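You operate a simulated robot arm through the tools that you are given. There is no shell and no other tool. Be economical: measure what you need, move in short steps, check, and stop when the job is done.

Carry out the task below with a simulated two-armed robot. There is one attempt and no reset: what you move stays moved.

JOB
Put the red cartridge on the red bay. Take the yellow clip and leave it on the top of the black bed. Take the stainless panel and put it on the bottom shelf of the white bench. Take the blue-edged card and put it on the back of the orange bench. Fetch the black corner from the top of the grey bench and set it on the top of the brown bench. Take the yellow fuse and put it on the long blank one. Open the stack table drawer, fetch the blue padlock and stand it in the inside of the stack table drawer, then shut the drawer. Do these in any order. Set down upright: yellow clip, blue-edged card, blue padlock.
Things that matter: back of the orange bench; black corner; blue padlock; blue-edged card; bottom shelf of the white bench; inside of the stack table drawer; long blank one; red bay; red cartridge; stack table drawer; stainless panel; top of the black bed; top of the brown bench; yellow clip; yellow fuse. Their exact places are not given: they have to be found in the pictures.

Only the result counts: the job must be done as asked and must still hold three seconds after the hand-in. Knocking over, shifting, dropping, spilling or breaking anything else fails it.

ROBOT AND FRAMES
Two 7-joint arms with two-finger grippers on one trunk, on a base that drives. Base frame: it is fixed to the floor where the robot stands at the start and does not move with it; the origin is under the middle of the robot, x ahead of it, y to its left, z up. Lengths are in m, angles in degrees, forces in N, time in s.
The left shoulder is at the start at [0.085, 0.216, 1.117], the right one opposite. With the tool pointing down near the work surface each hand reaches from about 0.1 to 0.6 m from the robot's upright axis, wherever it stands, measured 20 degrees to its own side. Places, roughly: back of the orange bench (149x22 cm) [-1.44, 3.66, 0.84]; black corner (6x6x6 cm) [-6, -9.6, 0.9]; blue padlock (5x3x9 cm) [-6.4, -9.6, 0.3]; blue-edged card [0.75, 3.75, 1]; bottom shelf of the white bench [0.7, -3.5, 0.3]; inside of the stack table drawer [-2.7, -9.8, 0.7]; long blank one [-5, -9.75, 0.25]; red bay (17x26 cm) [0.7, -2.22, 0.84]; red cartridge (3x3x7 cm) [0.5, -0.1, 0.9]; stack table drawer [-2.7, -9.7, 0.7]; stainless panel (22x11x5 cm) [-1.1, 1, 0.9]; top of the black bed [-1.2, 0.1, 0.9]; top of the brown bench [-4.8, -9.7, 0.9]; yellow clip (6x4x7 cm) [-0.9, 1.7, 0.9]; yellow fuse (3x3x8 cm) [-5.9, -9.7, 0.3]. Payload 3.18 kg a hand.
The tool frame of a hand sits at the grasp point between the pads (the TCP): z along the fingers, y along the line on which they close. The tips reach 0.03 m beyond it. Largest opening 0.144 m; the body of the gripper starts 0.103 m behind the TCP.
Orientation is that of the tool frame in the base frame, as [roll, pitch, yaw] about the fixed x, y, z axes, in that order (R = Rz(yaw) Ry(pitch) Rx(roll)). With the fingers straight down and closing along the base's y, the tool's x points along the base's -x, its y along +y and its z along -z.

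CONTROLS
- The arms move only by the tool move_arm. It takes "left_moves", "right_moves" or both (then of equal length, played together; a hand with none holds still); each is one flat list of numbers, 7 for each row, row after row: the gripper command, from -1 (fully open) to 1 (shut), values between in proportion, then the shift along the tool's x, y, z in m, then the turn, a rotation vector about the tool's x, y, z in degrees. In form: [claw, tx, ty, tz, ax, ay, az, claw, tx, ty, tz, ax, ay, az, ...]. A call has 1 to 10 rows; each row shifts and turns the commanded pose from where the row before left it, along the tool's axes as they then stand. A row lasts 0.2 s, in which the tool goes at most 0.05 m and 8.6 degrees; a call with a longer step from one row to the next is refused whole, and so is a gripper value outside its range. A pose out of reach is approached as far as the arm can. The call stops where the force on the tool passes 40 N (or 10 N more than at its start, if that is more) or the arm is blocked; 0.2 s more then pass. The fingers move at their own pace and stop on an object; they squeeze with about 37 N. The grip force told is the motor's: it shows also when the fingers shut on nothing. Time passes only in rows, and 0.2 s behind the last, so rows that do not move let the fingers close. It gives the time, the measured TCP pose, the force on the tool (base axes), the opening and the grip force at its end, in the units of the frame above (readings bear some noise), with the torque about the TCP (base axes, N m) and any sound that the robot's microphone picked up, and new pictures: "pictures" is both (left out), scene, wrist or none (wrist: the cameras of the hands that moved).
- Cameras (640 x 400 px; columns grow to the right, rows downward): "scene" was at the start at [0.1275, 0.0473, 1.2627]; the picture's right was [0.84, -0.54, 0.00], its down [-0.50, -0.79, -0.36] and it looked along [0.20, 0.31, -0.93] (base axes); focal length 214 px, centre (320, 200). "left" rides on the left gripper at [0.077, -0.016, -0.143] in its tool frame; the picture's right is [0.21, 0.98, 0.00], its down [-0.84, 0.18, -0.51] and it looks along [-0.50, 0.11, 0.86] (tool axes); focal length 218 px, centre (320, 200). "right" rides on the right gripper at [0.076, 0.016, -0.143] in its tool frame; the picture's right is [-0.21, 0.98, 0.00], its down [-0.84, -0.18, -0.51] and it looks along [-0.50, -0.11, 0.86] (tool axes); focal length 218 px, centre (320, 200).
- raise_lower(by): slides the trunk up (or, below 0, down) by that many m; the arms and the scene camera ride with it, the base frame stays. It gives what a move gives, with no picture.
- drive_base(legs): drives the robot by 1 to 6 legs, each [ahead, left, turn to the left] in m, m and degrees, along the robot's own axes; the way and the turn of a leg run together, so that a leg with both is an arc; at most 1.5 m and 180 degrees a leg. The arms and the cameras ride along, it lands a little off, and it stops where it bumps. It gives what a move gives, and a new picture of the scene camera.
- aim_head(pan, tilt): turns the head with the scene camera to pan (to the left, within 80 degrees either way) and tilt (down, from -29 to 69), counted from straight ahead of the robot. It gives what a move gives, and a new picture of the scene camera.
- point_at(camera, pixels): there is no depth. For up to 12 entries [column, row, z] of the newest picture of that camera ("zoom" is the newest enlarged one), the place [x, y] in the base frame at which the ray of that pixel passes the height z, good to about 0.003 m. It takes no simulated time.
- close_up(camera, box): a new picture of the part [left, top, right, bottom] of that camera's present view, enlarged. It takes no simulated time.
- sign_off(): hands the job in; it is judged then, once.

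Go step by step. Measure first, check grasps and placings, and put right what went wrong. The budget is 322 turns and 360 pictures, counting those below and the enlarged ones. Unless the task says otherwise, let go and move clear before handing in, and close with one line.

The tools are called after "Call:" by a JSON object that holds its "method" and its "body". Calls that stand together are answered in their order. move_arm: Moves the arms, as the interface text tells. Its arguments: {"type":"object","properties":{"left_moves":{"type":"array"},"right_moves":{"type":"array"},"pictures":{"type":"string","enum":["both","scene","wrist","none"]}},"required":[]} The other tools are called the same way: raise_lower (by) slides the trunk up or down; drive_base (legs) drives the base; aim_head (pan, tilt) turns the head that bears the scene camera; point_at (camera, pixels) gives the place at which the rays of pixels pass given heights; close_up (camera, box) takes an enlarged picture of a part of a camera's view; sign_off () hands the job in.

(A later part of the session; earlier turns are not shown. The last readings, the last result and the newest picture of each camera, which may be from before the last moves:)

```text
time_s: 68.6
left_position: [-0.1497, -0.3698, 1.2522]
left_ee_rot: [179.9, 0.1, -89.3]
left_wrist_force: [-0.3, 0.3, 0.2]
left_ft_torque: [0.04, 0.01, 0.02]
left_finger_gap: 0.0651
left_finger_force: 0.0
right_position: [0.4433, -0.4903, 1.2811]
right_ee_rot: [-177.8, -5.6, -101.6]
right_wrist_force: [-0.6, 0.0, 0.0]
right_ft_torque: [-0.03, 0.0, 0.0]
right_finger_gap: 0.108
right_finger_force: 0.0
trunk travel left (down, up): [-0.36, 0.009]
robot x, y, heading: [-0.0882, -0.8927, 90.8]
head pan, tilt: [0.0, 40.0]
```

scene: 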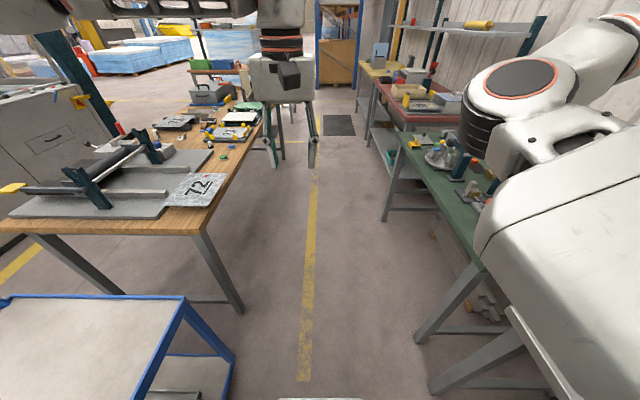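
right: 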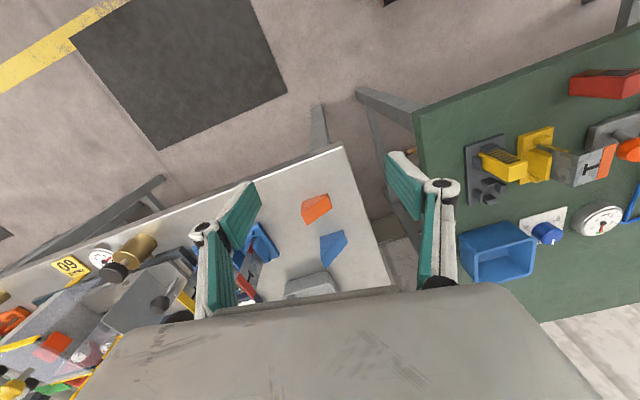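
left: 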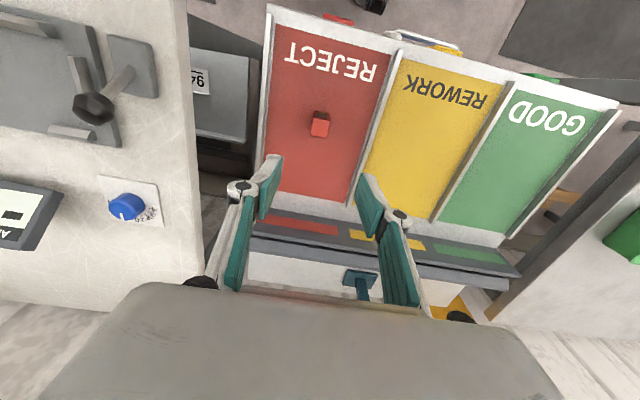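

The bench with the bed ("72") is ahead on the left. I'll drive on and look left at it.

Call:
{"method": "drive_base", "body": {"legs": [[0.9, 0, 0]]}}

Call:
{"method": "aim_head", "body": {"pan": 60, "tilt": 35}}

```text
time_s: 73.2
left_position: [-0.1403, 0.5156, 1.2518]
left_ee_rot: [179.9, 0.2, -90.4]
left_wrist_force: [-0.8, -0.5, 0.4]
left_ft_torque: [0.03, -0.01, 0.01]
left_finger_gap: 0.0651
left_finger_force: 0.0
right_position: [0.4496, 0.3822, 1.2805]
right_ee_rot: [-177.9, -5.7, -102.8]
right_wrist_force: [-0.1, -0.3, 0.1]
right_ft_torque: [-0.06, 0.01, 0.0]
right_finger_gap: 0.1083
right_finger_force: 0.0
trunk travel left (down, up): [-0.36, 0.009]
robot x, y, heading: [-0.0852, -0.0058, 89.4]
head pan, tilt: [0.0, 40.0]
```

scene: 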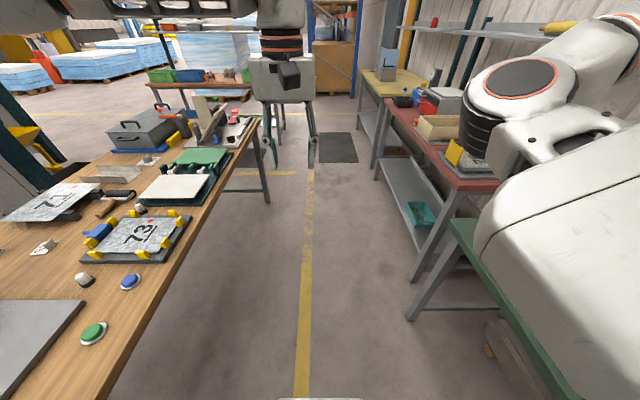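

```text
time_s: 74.5
left_position: [-0.1398, 0.5165, 1.2523]
left_ee_rot: [180.0, 0.2, -90.5]
left_wrist_force: [-0.5, 0.6, 0.3]
left_ft_torque: [-0.04, -0.02, 0.0]
left_finger_gap: 0.0648
left_finger_force: 0.1
right_position: [0.4502, 0.3839, 1.2812]
right_ee_rot: [-177.9, -5.7, -102.8]
right_wrist_force: [0.8, -0.5, 0.4]
right_ft_torque: [0.06, 0.01, 0.01]
right_finger_gap: 0.1079
right_finger_force: 0.1
trunk travel left (down, up): [-0.36, 0.009]
robot x, y, heading: [-0.0827, -0.0056, 89.5]
head pan, tilt: [60.0, 35.0]
```

scene: 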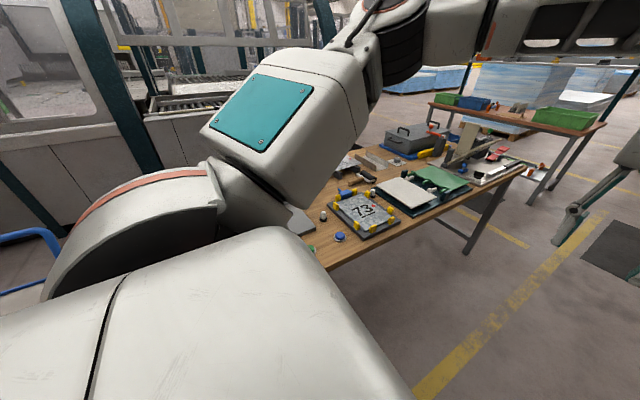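

I'll move to y≈0.55 and turn to face the wooden bench.

Call:
{"method": "drive_base", "body": {"legs": [[0.6, 0, 0], [0, 0, 90]]}}

Call:
{"method": "aim_head", "body": {"pan": 0, "tilt": 40}}

```text
time_s: 81.7
left_position: [-0.6095, 0.5437, 1.2529]
left_ee_rot: [-180.0, 0.1, -0.5]
left_wrist_force: [-0.3, 0.3, 0.2]
left_ft_torque: [0.0, 0.01, -0.02]
left_finger_gap: 0.0649
left_finger_force: 0.1
right_position: [-0.4773, 1.1323, 1.281]
right_ee_rot: [-177.9, -5.7, -12.7]
right_wrist_force: [0.0, 0.4, -0.1]
right_ft_torque: [0.02, -0.02, -0.01]
right_finger_gap: 0.1078
right_finger_force: 0.0
trunk travel left (down, up): [-0.36, 0.009]
robot x, y, heading: [-0.085, 0.5956, 179.2]
head pan, tilt: [60.0, 35.0]
```

scene: 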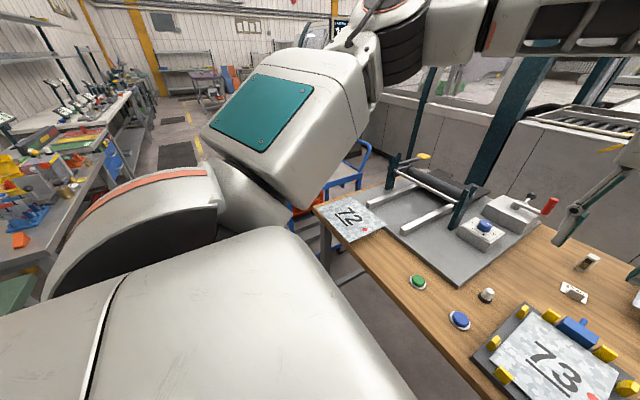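

```text
time_s: 83.0
left_position: [-0.6092, 0.5443, 1.2534]
left_ee_rot: [179.9, 0.1, -0.5]
left_wrist_force: [0.2, 0.2, 0.3]
left_ft_torque: [0.04, 0.01, -0.02]
left_finger_gap: 0.0647
left_finger_force: 0.0
right_position: [-0.4773, 1.1332, 1.2811]
right_ee_rot: [-178.0, -5.7, -12.8]
right_wrist_force: [-0.2, -0.1, 0.6]
right_ft_torque: [0.03, 0.0, 0.03]
right_finger_gap: 0.1082
right_finger_force: 0.0
trunk travel left (down, up): [-0.36, 0.009]
robot x, y, heading: [-0.0882, 0.5974, 179.5]
head pan, tilt: [0.0, 40.0]
```

scene: 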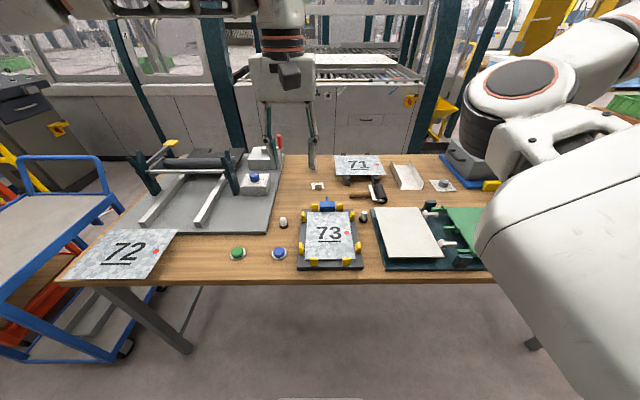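

Let me enlarge both halves of this bench and measure a few points.

Call:
{"method": "close_up", "body": {"camera": "scene", "box": [60, 120, 316, 280]}}

Call:
{"method": "close_up", "body": {"camera": "scene", "box": [290, 120, 546, 280]}}

Call:
{"method": "point_at", "body": {"camera": "scene", "pixels": [[405, 177, 0.87], [360, 165, 0.9], [440, 185, 0.85], [200, 195, 0.86], [270, 180, 0.86], [310, 220, 0.86], [400, 230, 0.87]]}}

```text
2.50 times, centred on (188, 200) of scene
```

zoom: 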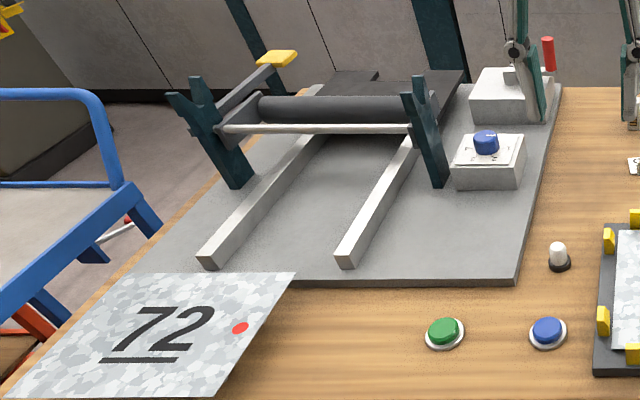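

```text
2.50 times, centred on (418, 200) of scene
```

zoom: 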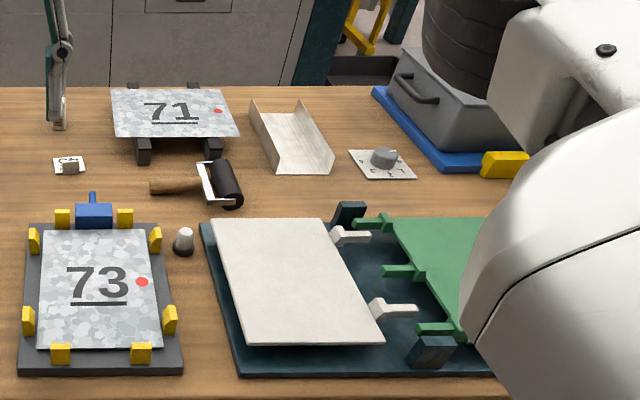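

```text
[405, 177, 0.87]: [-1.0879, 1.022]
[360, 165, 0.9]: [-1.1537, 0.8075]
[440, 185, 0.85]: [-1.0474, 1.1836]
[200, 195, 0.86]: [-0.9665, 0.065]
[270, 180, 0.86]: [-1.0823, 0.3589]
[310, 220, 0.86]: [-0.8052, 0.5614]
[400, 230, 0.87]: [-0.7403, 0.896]
```

The stainless panel is the U‑channel at (-1.09,1.02). I'll measure its corners, the bench front edge and the dark bed behind the roller.

Call:
{"method": "point_at", "body": {"camera": "zoom", "pixels": [[277, 174, 0.84], [333, 173, 0.84], [249, 122, 0.84], [297, 131, 0.84], [290, 128, 0.84], [334, 173, 0.89], [301, 130, 0.89], [277, 174, 0.89], [215, 393, 0.84], [400, 395, 0.84]]}}

Call:
{"method": "point_at", "body": {"camera": "scene", "pixels": [[194, 148, 0.9], [246, 148, 0.9], [234, 160, 0.9], [310, 283, 0.84], [264, 232, 0.86], [132, 228, 0.86]]}}

Call:
{"method": "close_up", "body": {"camera": "scene", "box": [380, 145, 470, 201]}}

```text
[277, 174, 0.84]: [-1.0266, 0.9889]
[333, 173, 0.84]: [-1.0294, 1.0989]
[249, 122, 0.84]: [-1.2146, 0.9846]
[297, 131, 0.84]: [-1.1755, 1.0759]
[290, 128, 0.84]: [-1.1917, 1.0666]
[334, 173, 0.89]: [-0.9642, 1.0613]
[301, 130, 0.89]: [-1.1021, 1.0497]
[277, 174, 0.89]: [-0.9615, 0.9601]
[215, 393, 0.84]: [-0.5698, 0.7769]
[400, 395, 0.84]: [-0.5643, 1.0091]
```

```text
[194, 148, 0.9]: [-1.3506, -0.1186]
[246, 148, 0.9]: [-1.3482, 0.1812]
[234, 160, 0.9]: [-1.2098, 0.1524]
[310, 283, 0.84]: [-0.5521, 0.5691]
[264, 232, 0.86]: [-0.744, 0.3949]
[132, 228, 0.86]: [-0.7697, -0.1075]
```

```text
7.11 times, centred on (425, 173) of scene
```

zoom: 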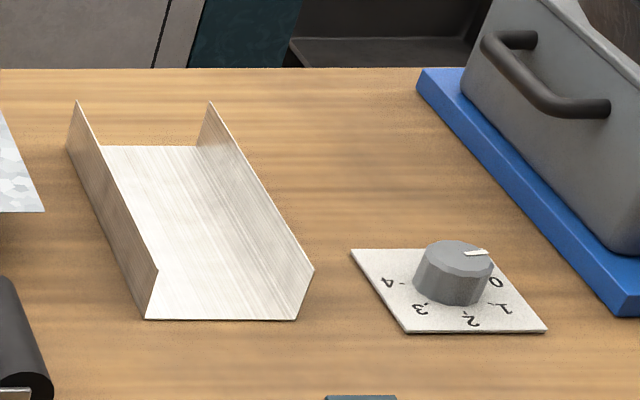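

Bench edge is at x≈-0.56; the channel spans x −1.03…−1.25, y 0.99…1.095, walls 5 cm. I'll strafe to y≈1.08 and move closer.

Call:
{"method": "drive_base", "body": {"legs": [[0, -0.48, 0.5], [0.15, 0, 0]]}}

```text
time_s: 88.7
left_position: [-0.7577, 1.0166, 1.2527]
left_ee_rot: [-179.9, 0.0, -0.2]
left_wrist_force: [-0.8, -0.4, 0.0]
left_ft_torque: [-0.04, -0.04, 0.01]
left_finger_gap: 0.0645
left_finger_force: 0.0
right_position: [-0.6305, 1.6062, 1.2809]
right_ee_rot: [-177.9, -5.7, -12.4]
right_wrist_force: [0.8, 0.0, -0.7]
right_ft_torque: [0.0, -0.01, -0.01]
right_finger_gap: 0.1082
right_finger_force: 0.0
trunk travel left (down, up): [-0.36, 0.009]
robot x, y, heading: [-0.2333, 1.0733, 179.9]
head pan, tilt: [0.0, 40.0]
```

scene: 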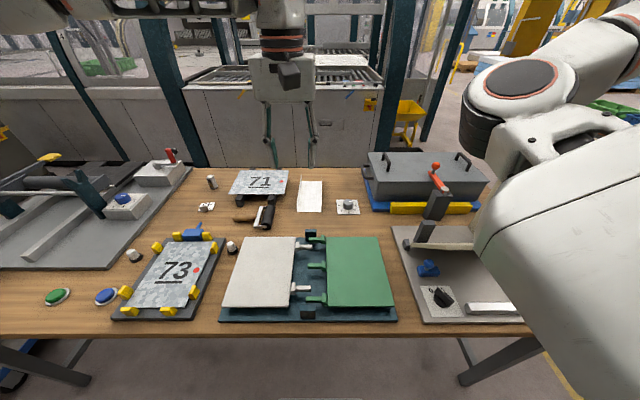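

There's room; I'll creep forward a bit more.

Call:
{"method": "drive_base", "body": {"legs": [[0.1, 0, 0]]}}

Call:
{"method": "aim_head", "body": {"pan": 0, "tilt": 69}}

```text
time_s: 89.9
left_position: [-0.8584, 1.0176, 1.2524]
left_ee_rot: [180.0, 0.1, -0.3]
left_wrist_force: [-0.7, -0.2, -0.1]
left_ft_torque: [0.01, 0.01, 0.04]
left_finger_gap: 0.0646
left_finger_force: 0.1
right_position: [-0.7288, 1.6072, 1.2814]
right_ee_rot: [-177.9, -5.7, -12.6]
right_wrist_force: [0.0, -0.1, 0.1]
right_ft_torque: [-0.03, -0.02, 0.01]
right_finger_gap: 0.1081
right_finger_force: 0.0
trunk travel left (down, up): [-0.36, 0.009]
robot x, y, heading: [-0.3328, 1.0712, 180.0]
head pan, tilt: [0.0, 40.0]
```

scene: 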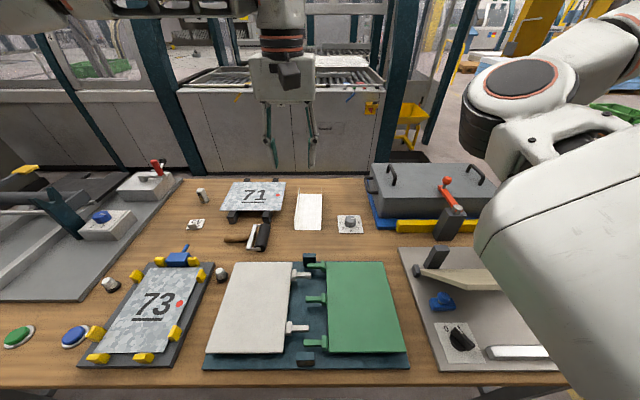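

```text
time_s: 90.8
left_position: [-0.858, 1.0174, 1.2524]
left_ee_rot: [179.9, 0.1, -0.3]
left_wrist_force: [0.2, -0.9, -0.1]
left_ft_torque: [0.02, -0.01, 0.0]
left_finger_gap: 0.0648
left_finger_force: 0.1
right_position: [-0.7275, 1.6075, 1.2807]
right_ee_rot: [-177.9, -5.7, -12.7]
right_wrist_force: [-0.3, -0.6, -0.3]
right_ft_torque: [0.01, 0.05, -0.01]
right_finger_gap: 0.1079
right_finger_force: 0.1
trunk travel left (down, up): [-0.36, 0.009]
robot x, y, heading: [-0.3404, 1.077, 180.0]
head pan, tilt: [0.0, 68.8]
```

scene: 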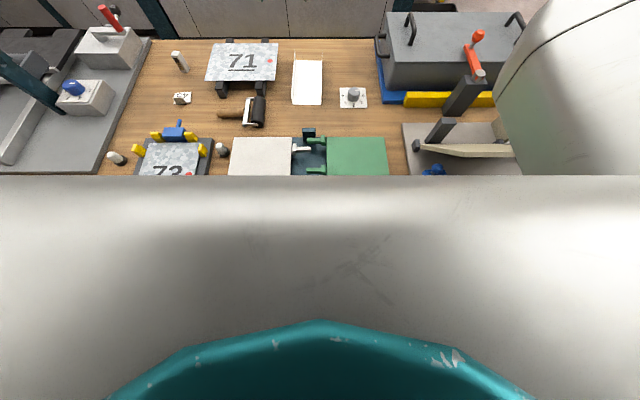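

The chest overhangs the bench edge, so no further and no trunk lowering here. I'll tilt the left tool forward by about 42° and open it.

Call:
{"method": "move_arm", "body": {"left_moves": [-1, 0, -0.025, 0, 0, -8.5, 0, -1, 0, 0, 0, 0, -8.5, 0, -1, 0, 0, 0, 0, -8.5, 0, -1, 0, 0, 0, 0, -8.5, 0, -1, 0, 0, 0, 0, -8.5, 0], "pictures": "wrist"}}

```text
time_s: 92.0
left_position: [-0.8571, 1.0426, 1.2537]
left_ee_rot: [-179.9, 42.7, -0.3]
left_wrist_force: [0.5, -0.1, 0.4]
left_ft_torque: [0.0, 0.03, 0.0]
left_finger_gap: 0.1439
left_finger_force: 0.1
right_position: [-0.728, 1.608, 1.2814]
right_ee_rot: [-177.9, -5.7, -12.6]
right_wrist_force: [0.1, -0.8, 0.8]
right_ft_torque: [-0.01, 0.05, -0.01]
right_finger_gap: 0.1079
right_finger_force: 0.0
trunk travel left (down, up): [-0.36, 0.009]
robot x, y, heading: [-0.3364, 1.0752, 179.7]
head pan, tilt: [0.0, 68.8]
```

left: 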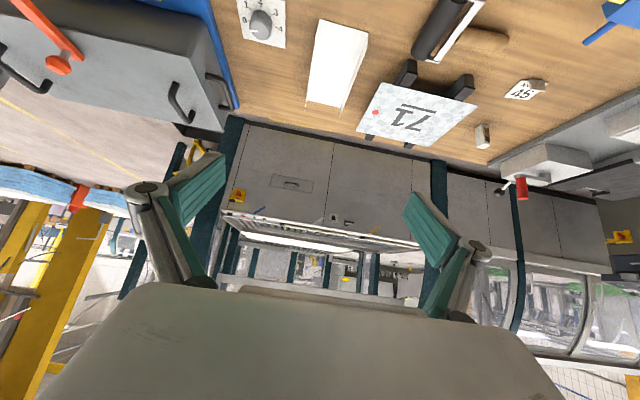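

Tilted as wanted. I'll measure the channel again from the present head view.

Call:
{"method": "close_up", "body": {"camera": "scene", "box": [260, 40, 356, 100]}}

```text
6.67 times, centred on (308, 70) of scene
```

zoom: 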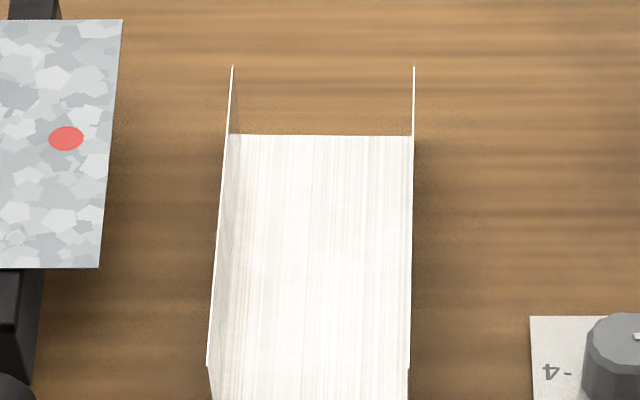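

Call:
{"method": "point_at", "body": {"camera": "zoom", "pixels": [[230, 134, 0.842], [413, 134, 0.842], [214, 399, 0.842], [408, 399, 0.842], [233, 66, 0.89], [414, 66, 0.89], [207, 366, 0.89], [410, 366, 0.89]]}}

Call:
{"method": "point_at", "body": {"camera": "scene", "pixels": [[292, 104, 0.842], [322, 104, 0.842]]}}

```text
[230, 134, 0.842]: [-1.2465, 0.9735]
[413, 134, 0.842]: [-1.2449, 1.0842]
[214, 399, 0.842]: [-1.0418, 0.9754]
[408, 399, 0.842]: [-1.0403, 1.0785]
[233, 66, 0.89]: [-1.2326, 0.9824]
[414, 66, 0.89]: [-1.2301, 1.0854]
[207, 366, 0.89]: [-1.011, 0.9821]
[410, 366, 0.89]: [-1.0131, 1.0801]
```

```text
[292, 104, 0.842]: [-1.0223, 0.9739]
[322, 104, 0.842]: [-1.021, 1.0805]
```

Channel centre (-1.134,1.029). I'll advance 70 % of the way and check.

Call:
{"method": "move_arm", "body": {"left_moves": [-1, 0.0065, 0.0018, 0.0465, 0, 0, 0, -1, 0.0065, 0.0018, 0.0465, 0, 0, 0, -1, 0.0065, 0.0018, 0.0465, 0, 0, 0, -1, 0.0065, 0.0018, 0.0465, 0, 0, 0, -1, 0.0065, 0.0018, 0.0465, 0, 0, 0, -1, 0.0065, 0.0018, 0.0465, 0, 0, 0, -1, 0.0065, 0.0018, 0.0465, 0, 0, 0], "pictures": "both"}}

```text
time_s: 93.6
left_position: [-1.0477, 1.0297, 0.9815]
left_ee_rot: [-180.0, 42.6, -0.2]
left_wrist_force: [0.2, -0.7, -0.3]
left_ft_torque: [0.01, 0.01, -0.03]
left_finger_gap: 0.144
left_finger_force: 0.1
right_position: [-0.7301, 1.6073, 1.2803]
right_ee_rot: [-177.9, -5.7, -12.4]
right_wrist_force: [-0.4, 0.8, 0.4]
right_ft_torque: [0.02, -0.04, 0.01]
right_finger_gap: 0.1082
right_finger_force: 0.1
trunk travel left (down, up): [-0.36, 0.009]
robot x, y, heading: [-0.3325, 1.0684, 179.6]
head pan, tilt: [0.0, 68.8]
```

scene: 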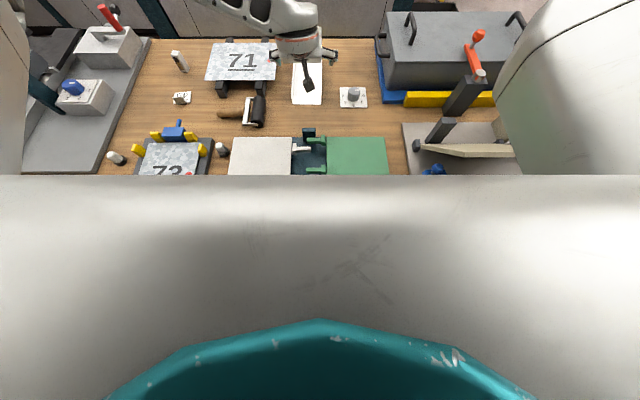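
left: 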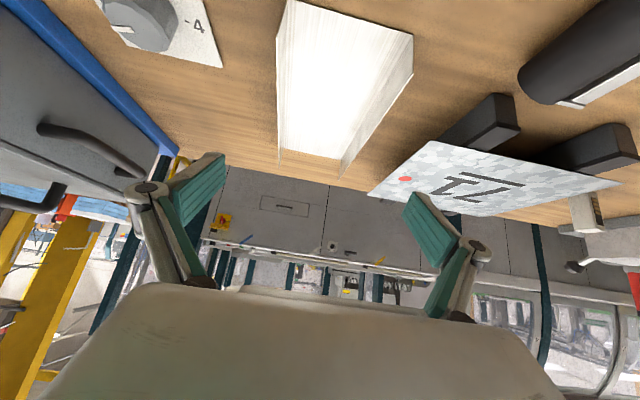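

Aligned: channel centre is on the tool's line. Narrow the opening slightly (plate 71 is near) and go in to z≈0.879.

Call:
{"method": "move_arm", "body": {"left_moves": [-0.8, 0.0032, 0, 0.0319, 0, 0, 0, -0.8, 0.0032, 0, 0.0319, 0, 0, 0, -0.8, 0.0032, 0, 0.0319, 0, 0, 0, -0.8, 0.0032, 0, 0.0319, 0, 0, 0], "pictures": "wrist"}}

Call:
{"method": "close_up", "body": {"camera": "scene", "box": [200, 10, 392, 130]}}

```text
time_s: 94.6
left_position: [-1.1199, 1.0286, 0.8796]
left_ee_rot: [179.9, 42.7, -0.2]
left_wrist_force: [0.2, 0.2, 0.2]
left_ft_torque: [-0.01, -0.06, -0.01]
left_finger_gap: 0.1297
left_finger_force: 0.1
right_position: [-0.7278, 1.6084, 1.2804]
right_ee_rot: [-177.8, -5.7, -12.6]
right_wrist_force: [0.3, 0.2, -0.5]
right_ft_torque: [0.01, -0.03, -0.03]
right_finger_gap: 0.1082
right_finger_force: 0.0
trunk travel left (down, up): [-0.36, 0.009]
robot x, y, heading: [-0.3341, 1.0738, 179.9]
head pan, tilt: [0.0, 68.8]
```

left: 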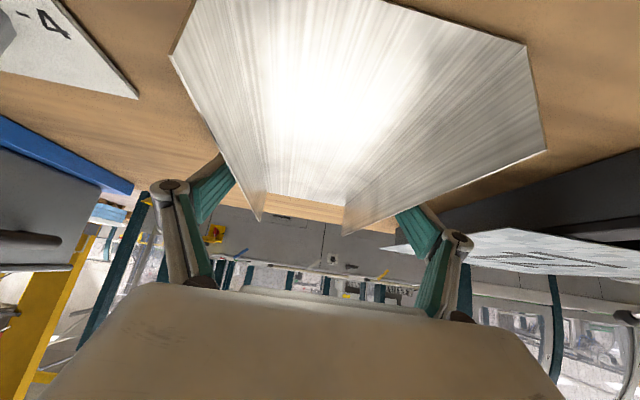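

```text
3.33 times, centred on (296, 70) of scene
```

zoom: 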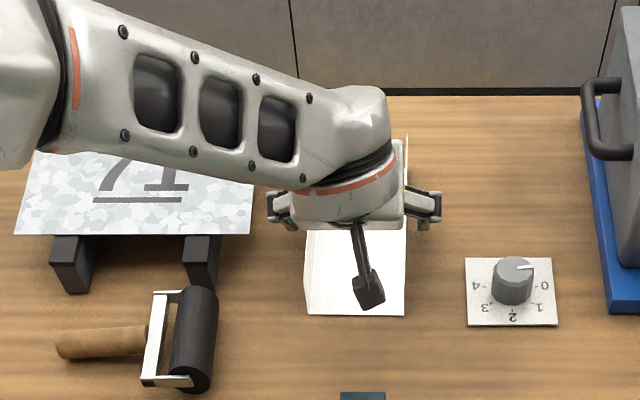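

Fingers straddle both walls and clear plate 71. Close.

Call:
{"method": "move_arm", "body": {"left_moves": [1, 0, 0, 0, 0, 0, 0, 1, 0, 0, 0, 0, 0, 0, 1, 0, 0, 0, 0, 0, 0], "pictures": "wrist"}}

```text
time_s: 95.4
left_position: [-1.1179, 1.0296, 0.8807]
left_ee_rot: [180.0, 42.7, -0.3]
left_wrist_force: [0.7, 0.5, 3.5]
left_ft_torque: [-0.28, 0.11, -0.05]
left_finger_gap: 0.1027
left_finger_force: 36.7
right_position: [-0.7284, 1.6072, 1.2818]
right_ee_rot: [-178.0, -5.6, -12.7]
right_wrist_force: [0.3, 0.4, 0.8]
right_ft_torque: [0.03, 0.0, 0.0]
right_finger_gap: 0.1083
right_finger_force: 0.1
trunk travel left (down, up): [-0.36, 0.009]
robot x, y, heading: [-0.3361, 1.0705, 179.7]
head pan, tilt: [0.0, 68.8]
```

left: 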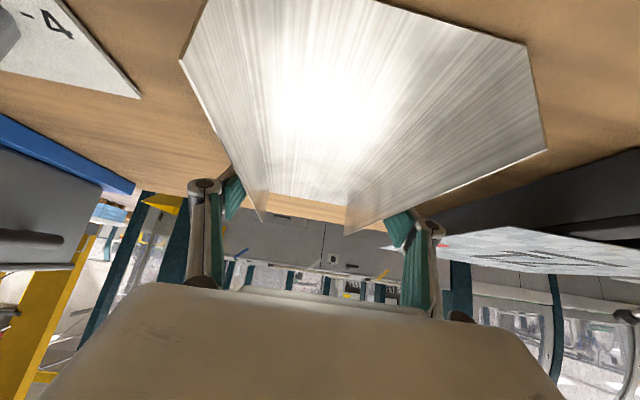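

Gripped (0.103 m). Lift straight up 0.2 m.

Call:
{"method": "move_arm", "body": {"left_moves": [1, -0.0136, 0, -0.0147, 0, 0, 0, 1, -0.0203, 0, -0.022, 0, 0, 0, 1, -0.0271, 0, -0.0294, 0, 0, 0, 1, -0.0271, 0, -0.0294, 0, 0, 0, 1, -0.0271, 0, -0.0294, 0, 0, 0, 1, -0.0271, 0, -0.0294, 0, 0, 0], "pictures": "both"}}

```text
time_s: 96.8
left_position: [-1.1193, 1.0322, 1.0886]
left_ee_rot: [-180.0, 42.6, -0.3]
left_wrist_force: [0.8, 0.8, -1.7]
left_ft_torque: [0.02, 0.0, -0.01]
left_finger_gap: 0.1024
left_finger_force: 37.2
right_position: [-0.7274, 1.6072, 1.2808]
right_ee_rot: [-177.9, -5.6, -12.6]
right_wrist_force: [-0.1, 0.1, -0.2]
right_ft_torque: [-0.02, 0.04, 0.02]
right_finger_gap: 0.108
right_finger_force: 0.0
trunk travel left (down, up): [-0.36, 0.009]
robot x, y, heading: [-0.3315, 1.0719, 179.6]
head pan, tilt: [0.0, 68.8]
```

scene: 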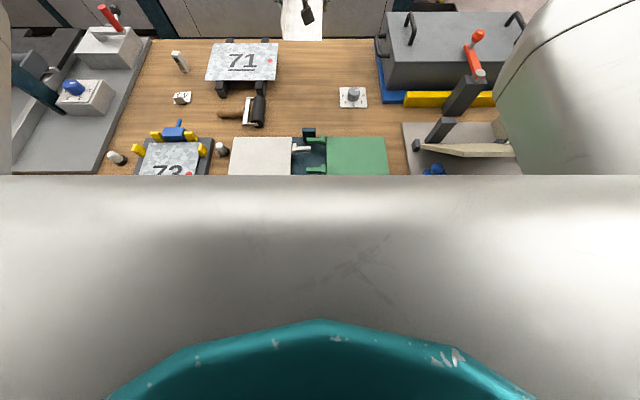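
left: 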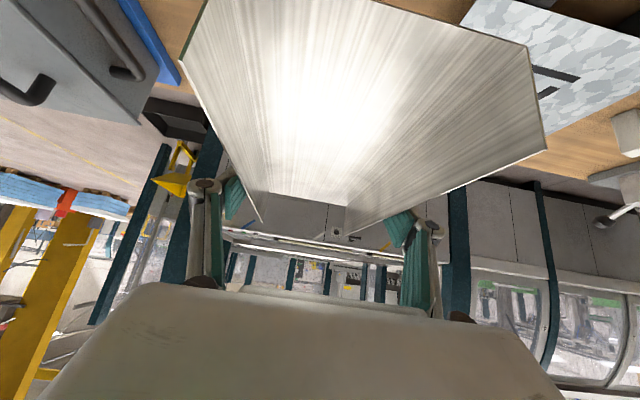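

Held firmly and level. I'll draw it in toward the robot before driving.

Call:
{"method": "move_arm", "body": {"left_moves": [1, 0.0193, 0, -0.0405, 0, 0, 0, 1, 0.0193, 0, -0.0405, 0, 0, 0, 1, 0.0193, 0, -0.0405, 0, 0, 0, 1, 0.0193, 0, -0.0405, 0, 0, 0, 1, 0.0193, 0, -0.0405, 0, 0, 0, 1, 0.0193, 0, -0.0405, 0, 0, 0], "pictures": "none"}}

Call:
{"method": "drive_base", "body": {"legs": [[-0.24, 0, 0], [0, 0, 90], [1.5, 0, 0]]}}

Call:
{"method": "aim_head", "body": {"pan": 0, "tilt": 35}}

```text
time_s: 98.2
left_position: [-0.8733, 1.0301, 1.1914]
left_ee_rot: [180.0, 42.8, -0.1]
left_wrist_force: [0.8, -0.7, -3.0]
left_ft_torque: [-0.01, 0.01, -0.04]
left_finger_gap: 0.1025
left_finger_force: 36.9
right_position: [-0.726, 1.6065, 1.2821]
right_ee_rot: [-177.9, -5.6, -12.7]
right_wrist_force: [0.0, -1.5, -0.2]
right_ft_torque: [-0.03, 0.05, 0.03]
right_finger_gap: 0.1079
right_finger_force: 0.1
trunk travel left (down, up): [-0.36, 0.009]
robot x, y, heading: [-0.3338, 1.0742, 179.6]
head pan, tilt: [0.0, 68.8]
```

```text
time_s: 111.0
left_position: [0.0351, -0.9873, 1.1918]
left_ee_rot: [180.0, 42.7, 92.5]
left_wrist_force: [-0.2, 0.2, -2.6]
left_ft_torque: [-0.02, -0.01, 0.0]
left_finger_gap: 0.1021
left_finger_force: 36.9
right_position: [-0.5495, -0.8677, 1.2807]
right_ee_rot: [-178.0, -5.6, 80.3]
right_wrist_force: [-0.3, 0.8, 0.2]
right_ft_torque: [0.02, -0.01, 0.0]
right_finger_gap: 0.1081
right_finger_force: 0.0
trunk travel left (down, up): [-0.36, 0.009]
robot x, y, heading: [-0.0337, -0.4471, -87.5]
head pan, tilt: [0.0, 68.8]
```

scene: 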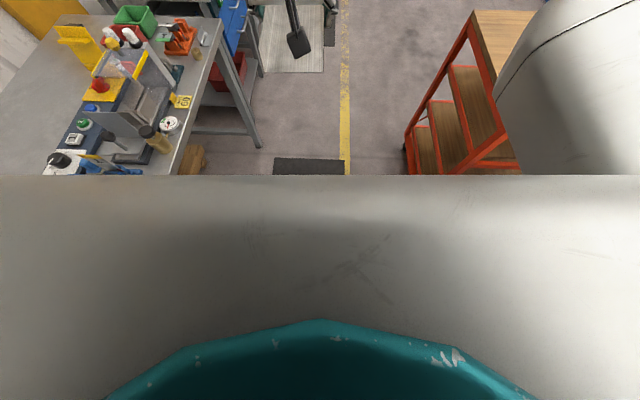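

```text
time_s: 112.0
left_position: [0.0338, -0.9865, 1.1917]
left_ee_rot: [180.0, 42.6, 92.5]
left_wrist_force: [0.0, -0.1, -2.8]
left_ft_torque: [-0.02, 0.01, 0.03]
left_finger_gap: 0.1023
left_finger_force: 36.9
right_position: [-0.5486, -0.8684, 1.281]
right_ee_rot: [-177.9, -5.6, 80.2]
right_wrist_force: [-0.5, -0.3, -0.3]
right_ft_torque: [-0.01, 0.0, -0.01]
right_finger_gap: 0.108
right_finger_force: 0.1
trunk travel left (down, up): [-0.36, 0.009]
robot x, y, heading: [-0.0366, -0.4502, -87.5]
head pan, tilt: [0.0, 35.0]
```

scene: 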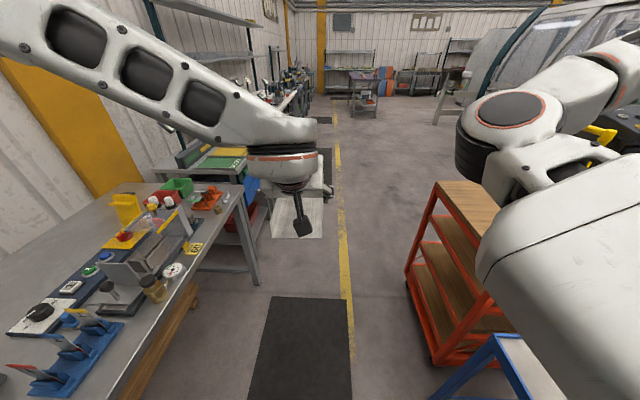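

Corridor is clear. Drive on to y≈-3.35 and then turn to face the white bench.

Call:
{"method": "drive_base", "body": {"legs": [[0, 0, -2.5], [1.5, 0, 0], [1.4, 0, 0]]}}

Call:
{"method": "drive_base", "body": {"legs": [[-0.05, -0.1, 0], [0, 0, 90]]}}

Call:
{"method": "aim_head", "body": {"pan": 0, "tilt": 45}}

```text
time_s: 126.6
left_position: [0.0712, -3.9229, 1.1903]
left_ee_rot: [-179.9, 42.6, 90.8]
left_wrist_force: [0.1, -0.1, -2.8]
left_ft_torque: [0.04, -0.01, -0.02]
left_finger_gap: 0.1023
left_finger_force: 37.5
right_position: [-0.5086, -3.7859, 1.2808]
right_ee_rot: [-177.9, -5.6, 78.4]
right_wrist_force: [-0.5, -0.5, 0.1]
right_ft_torque: [0.01, -0.04, -0.02]
right_finger_gap: 0.1081
right_finger_force: 0.0
trunk travel left (down, up): [-0.36, 0.009]
robot x, y, heading: [0.0212, -3.3847, -89.2]
head pan, tilt: [0.0, 35.0]
```

scene: 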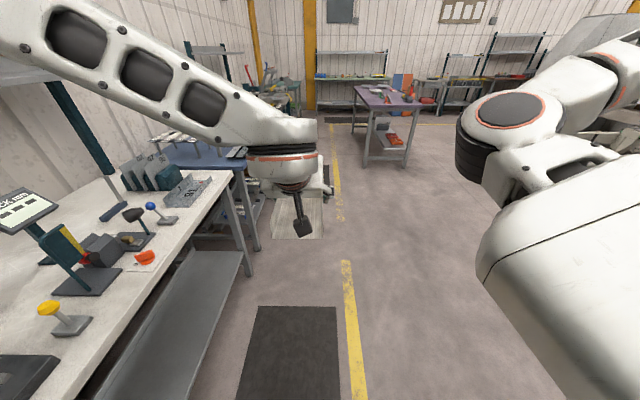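

```text
time_s: 132.0
left_position: [0.4574, -3.2806, 1.1904]
left_ee_rot: [180.0, 42.6, -179.0]
left_wrist_force: [-0.8, -0.2, -1.9]
left_ft_torque: [-0.01, 0.03, 0.01]
left_finger_gap: 0.1025
left_finger_force: 37.1
right_position: [0.3245, -3.8589, 1.2805]
right_ee_rot: [-177.9, -5.7, 168.8]
right_wrist_force: [-0.1, 0.5, -0.8]
right_ft_torque: [-0.01, -0.04, -0.02]
right_finger_gap: 0.1081
right_finger_force: 0.1
trunk travel left (down, up): [-0.36, 0.009]
robot x, y, heading: [-0.0791, -3.3317, 1.1]
head pan, tilt: [0.0, 35.0]
```

scene: 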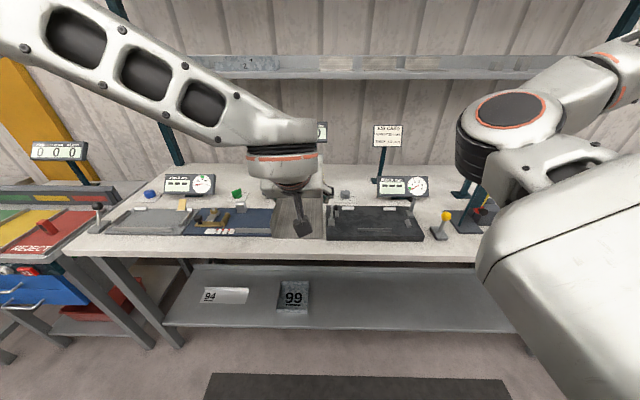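

```text
time_s: 132.7
left_position: [0.4574, -3.2803, 1.1903]
left_ee_rot: [179.9, 42.5, -178.9]
left_wrist_force: [0.1, -0.7, -2.9]
left_ft_torque: [-0.02, 0.02, 0.03]
left_finger_gap: 0.1024
left_finger_force: 36.4
right_position: [0.3259, -3.8608, 1.2808]
right_ee_rot: [-177.9, -5.6, 168.9]
right_wrist_force: [-0.3, 0.1, -1.0]
right_ft_torque: [0.0, 0.03, 0.0]
right_finger_gap: 0.108
right_finger_force: 0.0
trunk travel left (down, up): [-0.36, 0.009]
robot x, y, heading: [-0.0807, -3.3349, 1.2]
head pan, tilt: [0.0, 45.0]
```

scene: 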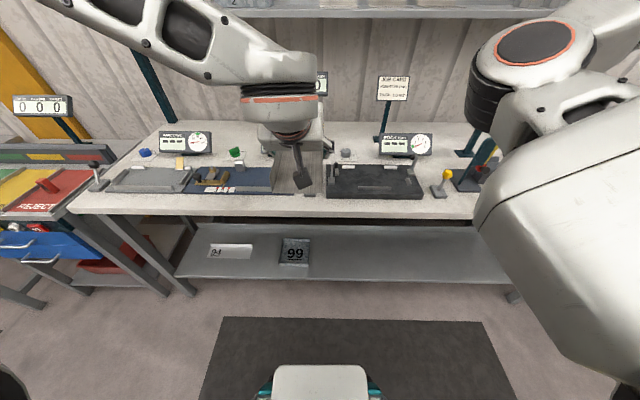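

The bottom shelf is free to the right of panel 99 (columns 320–480). I'll measure it.

Call:
{"method": "point_at", "body": {"camera": "scene", "pixels": [[400, 280, 0.3], [400, 227, 0.3], [300, 280, 0.3], [310, 262, 0.3], [308, 240, 0.3], [320, 215, 0.84], [400, 217, 0.84], [510, 285, 0.3], [318, 365, 0.2], [318, 365, 0.3]]}}

Call:
{"method": "close_up", "body": {"camera": "scene", "box": [180, 180, 500, 380]}}

```text
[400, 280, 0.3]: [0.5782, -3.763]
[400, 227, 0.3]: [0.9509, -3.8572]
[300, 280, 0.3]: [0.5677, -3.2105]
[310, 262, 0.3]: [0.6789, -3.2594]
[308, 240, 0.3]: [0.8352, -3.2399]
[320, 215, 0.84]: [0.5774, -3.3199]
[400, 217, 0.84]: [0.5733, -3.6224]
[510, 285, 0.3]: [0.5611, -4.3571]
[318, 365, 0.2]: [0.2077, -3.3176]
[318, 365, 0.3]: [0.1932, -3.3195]
```

```text
2.00 times, centred on (340, 280) of scene
```

zoom: 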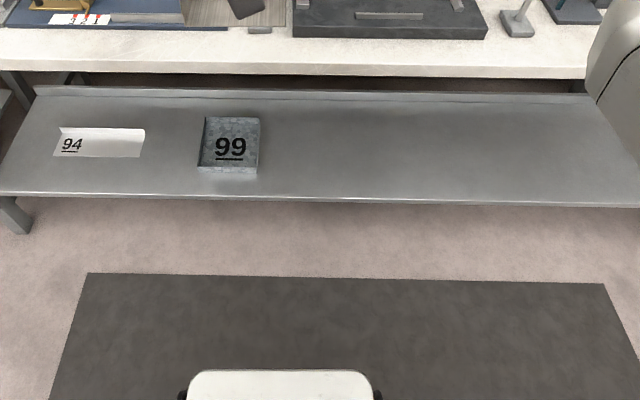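

Shelf front edge is x≈0.575, depth ≈0.38, panel 99 ends at y≈-3.26; I'll place at about (0.74,-3.5). Before lowering the trunk I'll pull the right hand back out of the way.

Call:
{"method": "move_arm", "body": {"right_moves": [-0.5, 0.03, 0, 0, 0, 0, 0, -0.5, 0.03, 0, 0, 0, 0, 0, -0.5, 0.03, 0, 0, 0, 0, 0, -0.5, 0.03, 0, 0, 0, 0, 0, -0.5, 0.03, 0, 0, 0, 0, 0, -0.5, 0.03, 0, 0, 0, 0, 0], "pictures": "scene"}}

```text
time_s: 134.1
left_position: [0.4567, -3.2785, 1.1911]
left_ee_rot: [-180.0, 42.6, -178.9]
left_wrist_force: [-0.2, -0.1, -2.2]
left_ft_torque: [-0.03, 0.01, -0.02]
left_finger_gap: 0.1027
left_finger_force: 37.2
right_position: [0.1503, -3.8261, 1.3003]
right_ee_rot: [-177.7, -5.7, 169.1]
right_wrist_force: [-0.5, 0.0, 0.6]
right_ft_torque: [0.0, -0.01, -0.03]
right_finger_gap: 0.1081
right_finger_force: 0.0
trunk travel left (down, up): [-0.36, 0.009]
robot x, y, heading: [-0.0784, -3.3339, 1.1]
head pan, tilt: [0.0, 45.0]
```

scene: 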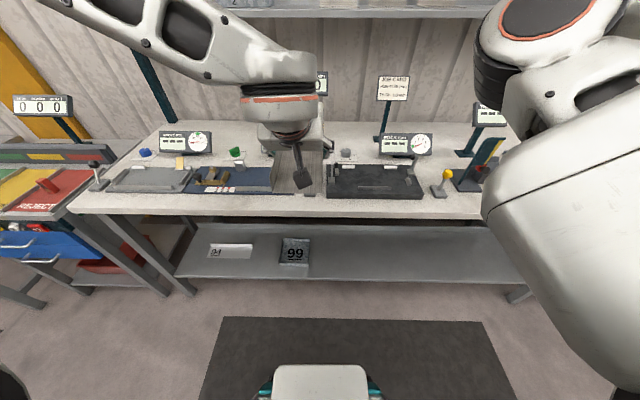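

The right hand moved back fine. I'll now lower it beside the body so that its elbow comes down.

Call:
{"method": "move_arm", "body": {"right_moves": [-0.5, 0, 0, 0.04, 0, 0, 0, -0.5, 0, 0, 0.04, 0, 0, 0, -0.5, 0, 0, 0.04, 0, 0, 0, -0.5, 0, 0, 0.04, 0, 0, 0, -0.5, 0, 0, 0.04, 0, 0, 0, -0.5, 0, 0, 0.04, 0, 0, 0, -0.5, 0, 0, 0.04, 0, 0, 0, -0.5, 0, 0, 0.04, 0, 0, 0], "pictures": "both"}}

```text
time_s: 135.9
left_position: [0.458, -3.281, 1.1902]
left_ee_rot: [180.0, 42.6, -179.0]
left_wrist_force: [1.0, -0.4, -3.2]
left_ft_torque: [0.01, 0.03, -0.04]
left_finger_gap: 0.1023
left_finger_force: 37.1
right_position: [0.0944, -3.8828, 1.0072]
right_ee_rot: [-174.2, -2.7, 159.3]
right_wrist_force: [-1.3, -0.9, 0.9]
right_ft_torque: [0.0, 0.02, 0.0]
right_finger_gap: 0.108
right_finger_force: 0.0
right hand out of reach, approached as far as the arm can: row 6, 7
trunk travel left (down, up): [-0.36, 0.009]
robot x, y, heading: [-0.0811, -3.3344, 1.2]
head pan, tilt: [0.0, 45.0]
stopped in row 8 (right hand): the arm was blocked; the commanded pose is now the measured one
```

scene: 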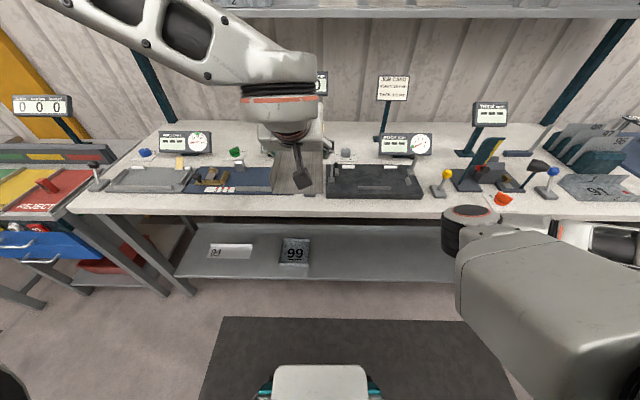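
right: 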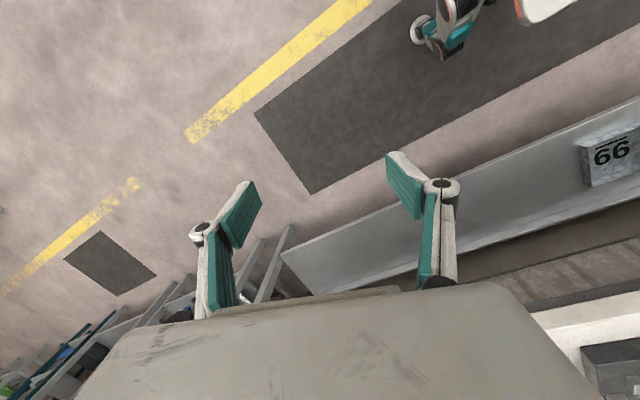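

The right elbow now sits forward but low; with the robot at x≈0.05 it stays clear of the bench edge. I'll pull the panel in, strafe right to y≈-3.6 and lower the trunk.

Call:
{"method": "move_arm", "body": {"left_moves": [1, 0.025, 0, -0.023, 0, 0, 0, 1, 0.025, 0, -0.023, 0, 0, 0, 1, 0.025, 0, -0.023, 0, 0, 0, 1, 0.025, 0, -0.023, 0, 0, 0, 1, 0.025, 0, -0.023, 0, 0, 0], "pictures": "none"}}

Call:
{"method": "drive_base", "body": {"legs": [[0, -0.27, -1]]}}

Call:
{"method": "raise_lower", "body": {"by": -0.2}}

```text
time_s: 137.1
left_position: [0.2874, -3.2836, 1.1936]
left_ee_rot: [-180.0, 42.6, -178.8]
left_wrist_force: [-0.8, 0.3, -2.4]
left_ft_torque: [0.03, 0.02, 0.01]
left_finger_gap: 0.1024
left_finger_force: 36.8
right_position: [0.0934, -3.882, 1.0054]
right_ee_rot: [-174.3, -2.8, 159.4]
right_wrist_force: [-1.5, -1.1, 0.7]
right_ft_torque: [-0.04, -0.02, 0.01]
right_finger_gap: 0.1079
right_finger_force: 0.2
trunk travel left (down, up): [-0.36, 0.009]
robot x, y, heading: [-0.082, -3.3339, 1.0]
head pan, tilt: [0.0, 45.0]
```

```text
time_s: 140.1
left_position: [0.2921, -3.5616, 1.193]
left_ee_rot: [-179.9, 42.6, 179.6]
left_wrist_force: [-0.4, -0.1, -3.5]
left_ft_torque: [-0.01, 0.04, 0.01]
left_finger_gap: 0.1024
left_finger_force: 37.2
right_position: [0.0844, -4.1544, 1.0062]
right_ee_rot: [-174.3, -2.8, 158.1]
right_wrist_force: [0.0, -0.1, -0.5]
right_ft_torque: [0.04, 0.02, 0.02]
right_finger_gap: 0.1079
right_finger_force: 0.1
trunk travel left (down, up): [-0.36, 0.009]
robot x, y, heading: [-0.0756, -3.601, -0.2]
head pan, tilt: [0.0, 45.0]
```

scene: 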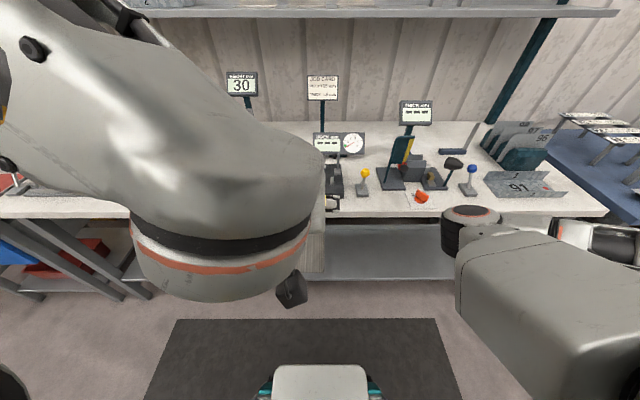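

```text
time_s: 142.0
left_position: [0.3323, -3.5188, 0.9739]
left_ee_rot: [175.7, 40.8, -173.9]
left_wrist_force: [-0.8, 1.0, -3.2]
left_ft_torque: [-0.02, -0.03, 0.01]
left_finger_gap: 0.1024
left_finger_force: 37.2
right_position: [0.0661, -4.1559, 0.7917]
right_ee_rot: [-169.2, -15.5, 157.3]
right_wrist_force: [0.7, 0.8, 0.9]
right_ft_torque: [0.01, -0.03, -0.01]
right_finger_gap: 0.1081
right_finger_force: 0.1
trunk travel left (down, up): [-0.166, 0.204]
robot x, y, heading: [-0.0815, -3.6041, -0.3]
head pan, tilt: [0.0, 45.0]
stopped: the arm was blocked; the commanded pose is now the measured one
```

Lowering stopped: an arm was blocked. Look at both hands and around.

Call:
{"method": "move_arm", "body": {"left_moves": [1, 0, 0, 0, 0, 0, 0], "right_moves": [-0.5, 0, 0, 0, 0, 0, 0], "pictures": "both"}}

Call:
{"method": "aim_head", "body": {"pan": -60, "tilt": 50}}

Call:
{"method": "aim_head", "body": {"pan": 50, "tilt": 50}}

```text
time_s: 142.4
left_position: [0.3323, -3.5179, 0.9763]
left_ee_rot: [175.6, 40.9, -173.9]
left_wrist_force: [0.3, -1.2, -3.3]
left_ft_torque: [0.0, 0.01, -0.02]
left_finger_gap: 0.1024
left_finger_force: 37.2
right_position: [0.0675, -4.1546, 0.79]
right_ee_rot: [-169.3, -15.5, 157.3]
right_wrist_force: [0.2, 0.0, 0.6]
right_ft_torque: [0.0, 0.01, 0.02]
right_finger_gap: 0.108
right_finger_force: 0.2
trunk travel left (down, up): [-0.166, 0.204]
robot x, y, heading: [-0.0771, -3.6022, -0.3]
head pan, tilt: [0.0, 45.0]
```

scene: 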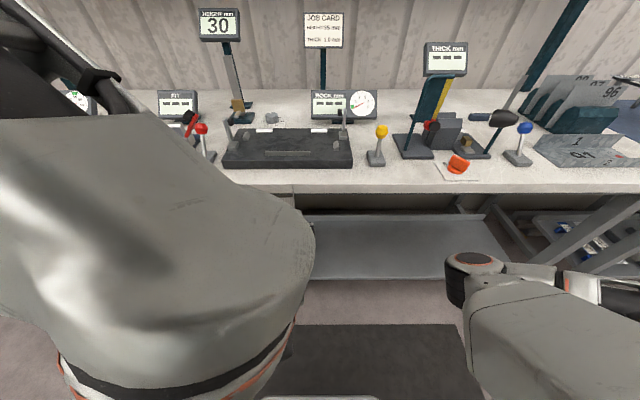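
right: 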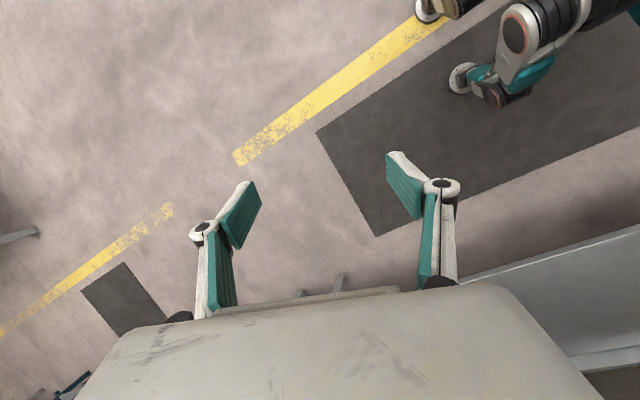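
left: 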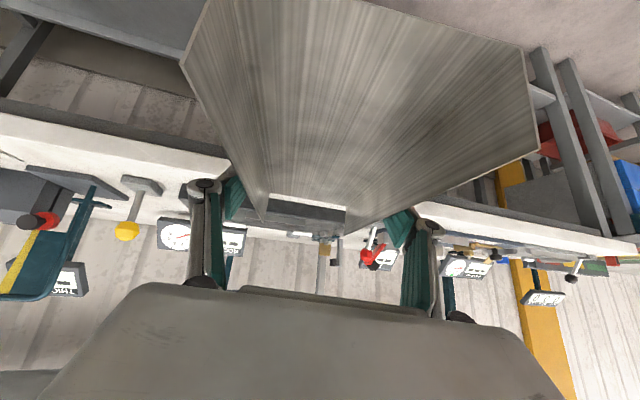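

```text
time_s: 143.7
left_position: [0.3322, -3.5183, 0.9748]
left_ee_rot: [175.5, 41.0, -173.9]
left_wrist_force: [0.1, 1.3, -1.7]
left_ft_torque: [0.0, 0.01, 0.01]
left_finger_gap: 0.1023
left_finger_force: 36.8
right_position: [0.0665, -4.1561, 0.7913]
right_ee_rot: [-169.2, -15.5, 157.1]
right_wrist_force: [-0.7, -0.3, 0.7]
right_ft_torque: [-0.02, -0.01, -0.01]
right_finger_gap: 0.1083
right_finger_force: 0.0
trunk travel left (down, up): [-0.166, 0.204]
robot x, y, heading: [-0.0788, -3.6046, -0.5]
head pan, tilt: [-60.0, 50.0]
```

scene: 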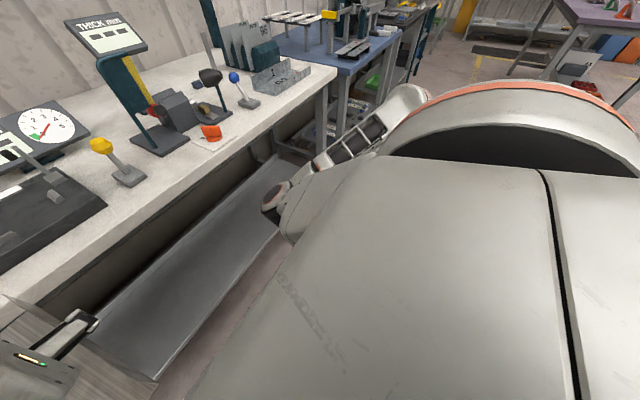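

```text
time_s: 145.6
left_position: [0.3319, -3.5181, 0.9751]
left_ee_rot: [175.4, 41.0, -174.1]
left_wrist_force: [-0.7, 0.3, -1.8]
left_ft_torque: [0.03, 0.01, 0.0]
left_finger_gap: 0.1025
left_finger_force: 36.7
right_position: [0.0662, -4.1554, 0.7907]
right_ee_rot: [-169.2, -15.3, 157.3]
right_wrist_force: [-0.3, 0.1, -0.3]
right_ft_torque: [-0.01, -0.01, 0.0]
right_finger_gap: 0.108
right_finger_force: 0.1
trunk travel left (down, up): [-0.166, 0.204]
robot x, y, heading: [-0.079, -3.6057, -0.6]
head pan, tilt: [50.0, 50.0]
```

scene: 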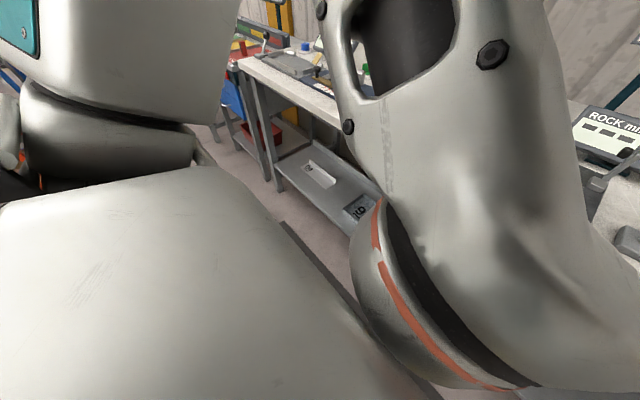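

The left forearm lies close to the chest and the right wrist is near a limit. I'll push the left hand 0.1 m forward and straighten it, and lift the right hand a little outward.

Call:
{"method": "move_arm", "body": {"left_moves": [1, -0.0245, 0, 0.0226, 1.5, -0.6, 2, 1, -0.0245, 0, 0.0226, 1.5, -0.6, 2, 1, -0.0245, 0, 0.0226, 1.5, -0.6, 2], "right_moves": [-0.5, 0, -0.02, -0.02, 0, 0, 0, -0.5, 0, -0.02, -0.02, 0, 0, 0, -0.5, 0, -0.02, -0.02, 0, 0, 0], "pictures": "none"}}

Call:
{"method": "raise_lower", "body": {"by": -0.08}}

```text
time_s: 146.4
left_position: [0.4298, -3.5084, 0.9758]
left_ee_rot: [174.6, 42.2, 177.5]
left_wrist_force: [0.5, 0.0, -3.1]
left_ft_torque: [-0.01, -0.01, 0.03]
left_finger_gap: 0.1025
left_finger_force: 37.2
right_position: [0.0633, -4.206, 0.8595]
right_ee_rot: [-169.2, -15.4, 157.2]
right_wrist_force: [-0.2, 0.0, -0.3]
right_ft_torque: [-0.03, 0.0, -0.02]
right_finger_gap: 0.1081
right_finger_force: 0.0
trunk travel left (down, up): [-0.166, 0.204]
robot x, y, heading: [-0.0817, -3.6081, 0.1]
head pan, tilt: [50.0, 50.0]
```

```text
time_s: 147.6
left_position: [0.4289, -3.5061, 0.8928]
left_ee_rot: [174.4, 42.2, 177.6]
left_wrist_force: [-0.5, 0.4, -1.6]
left_ft_torque: [-0.01, 0.01, -0.01]
left_finger_gap: 0.1024
left_finger_force: 37.5
right_position: [0.064, -4.206, 0.779]
right_ee_rot: [-169.2, -15.4, 157.3]
right_wrist_force: [1.1, -0.5, -0.3]
right_ft_torque: [0.04, -0.05, 0.03]
right_finger_gap: 0.108
right_finger_force: 0.0
trunk travel left (down, up): [-0.086, 0.284]
robot x, y, heading: [-0.0786, -3.6007, -0.3]
head pan, tilt: [50.0, 50.0]
```

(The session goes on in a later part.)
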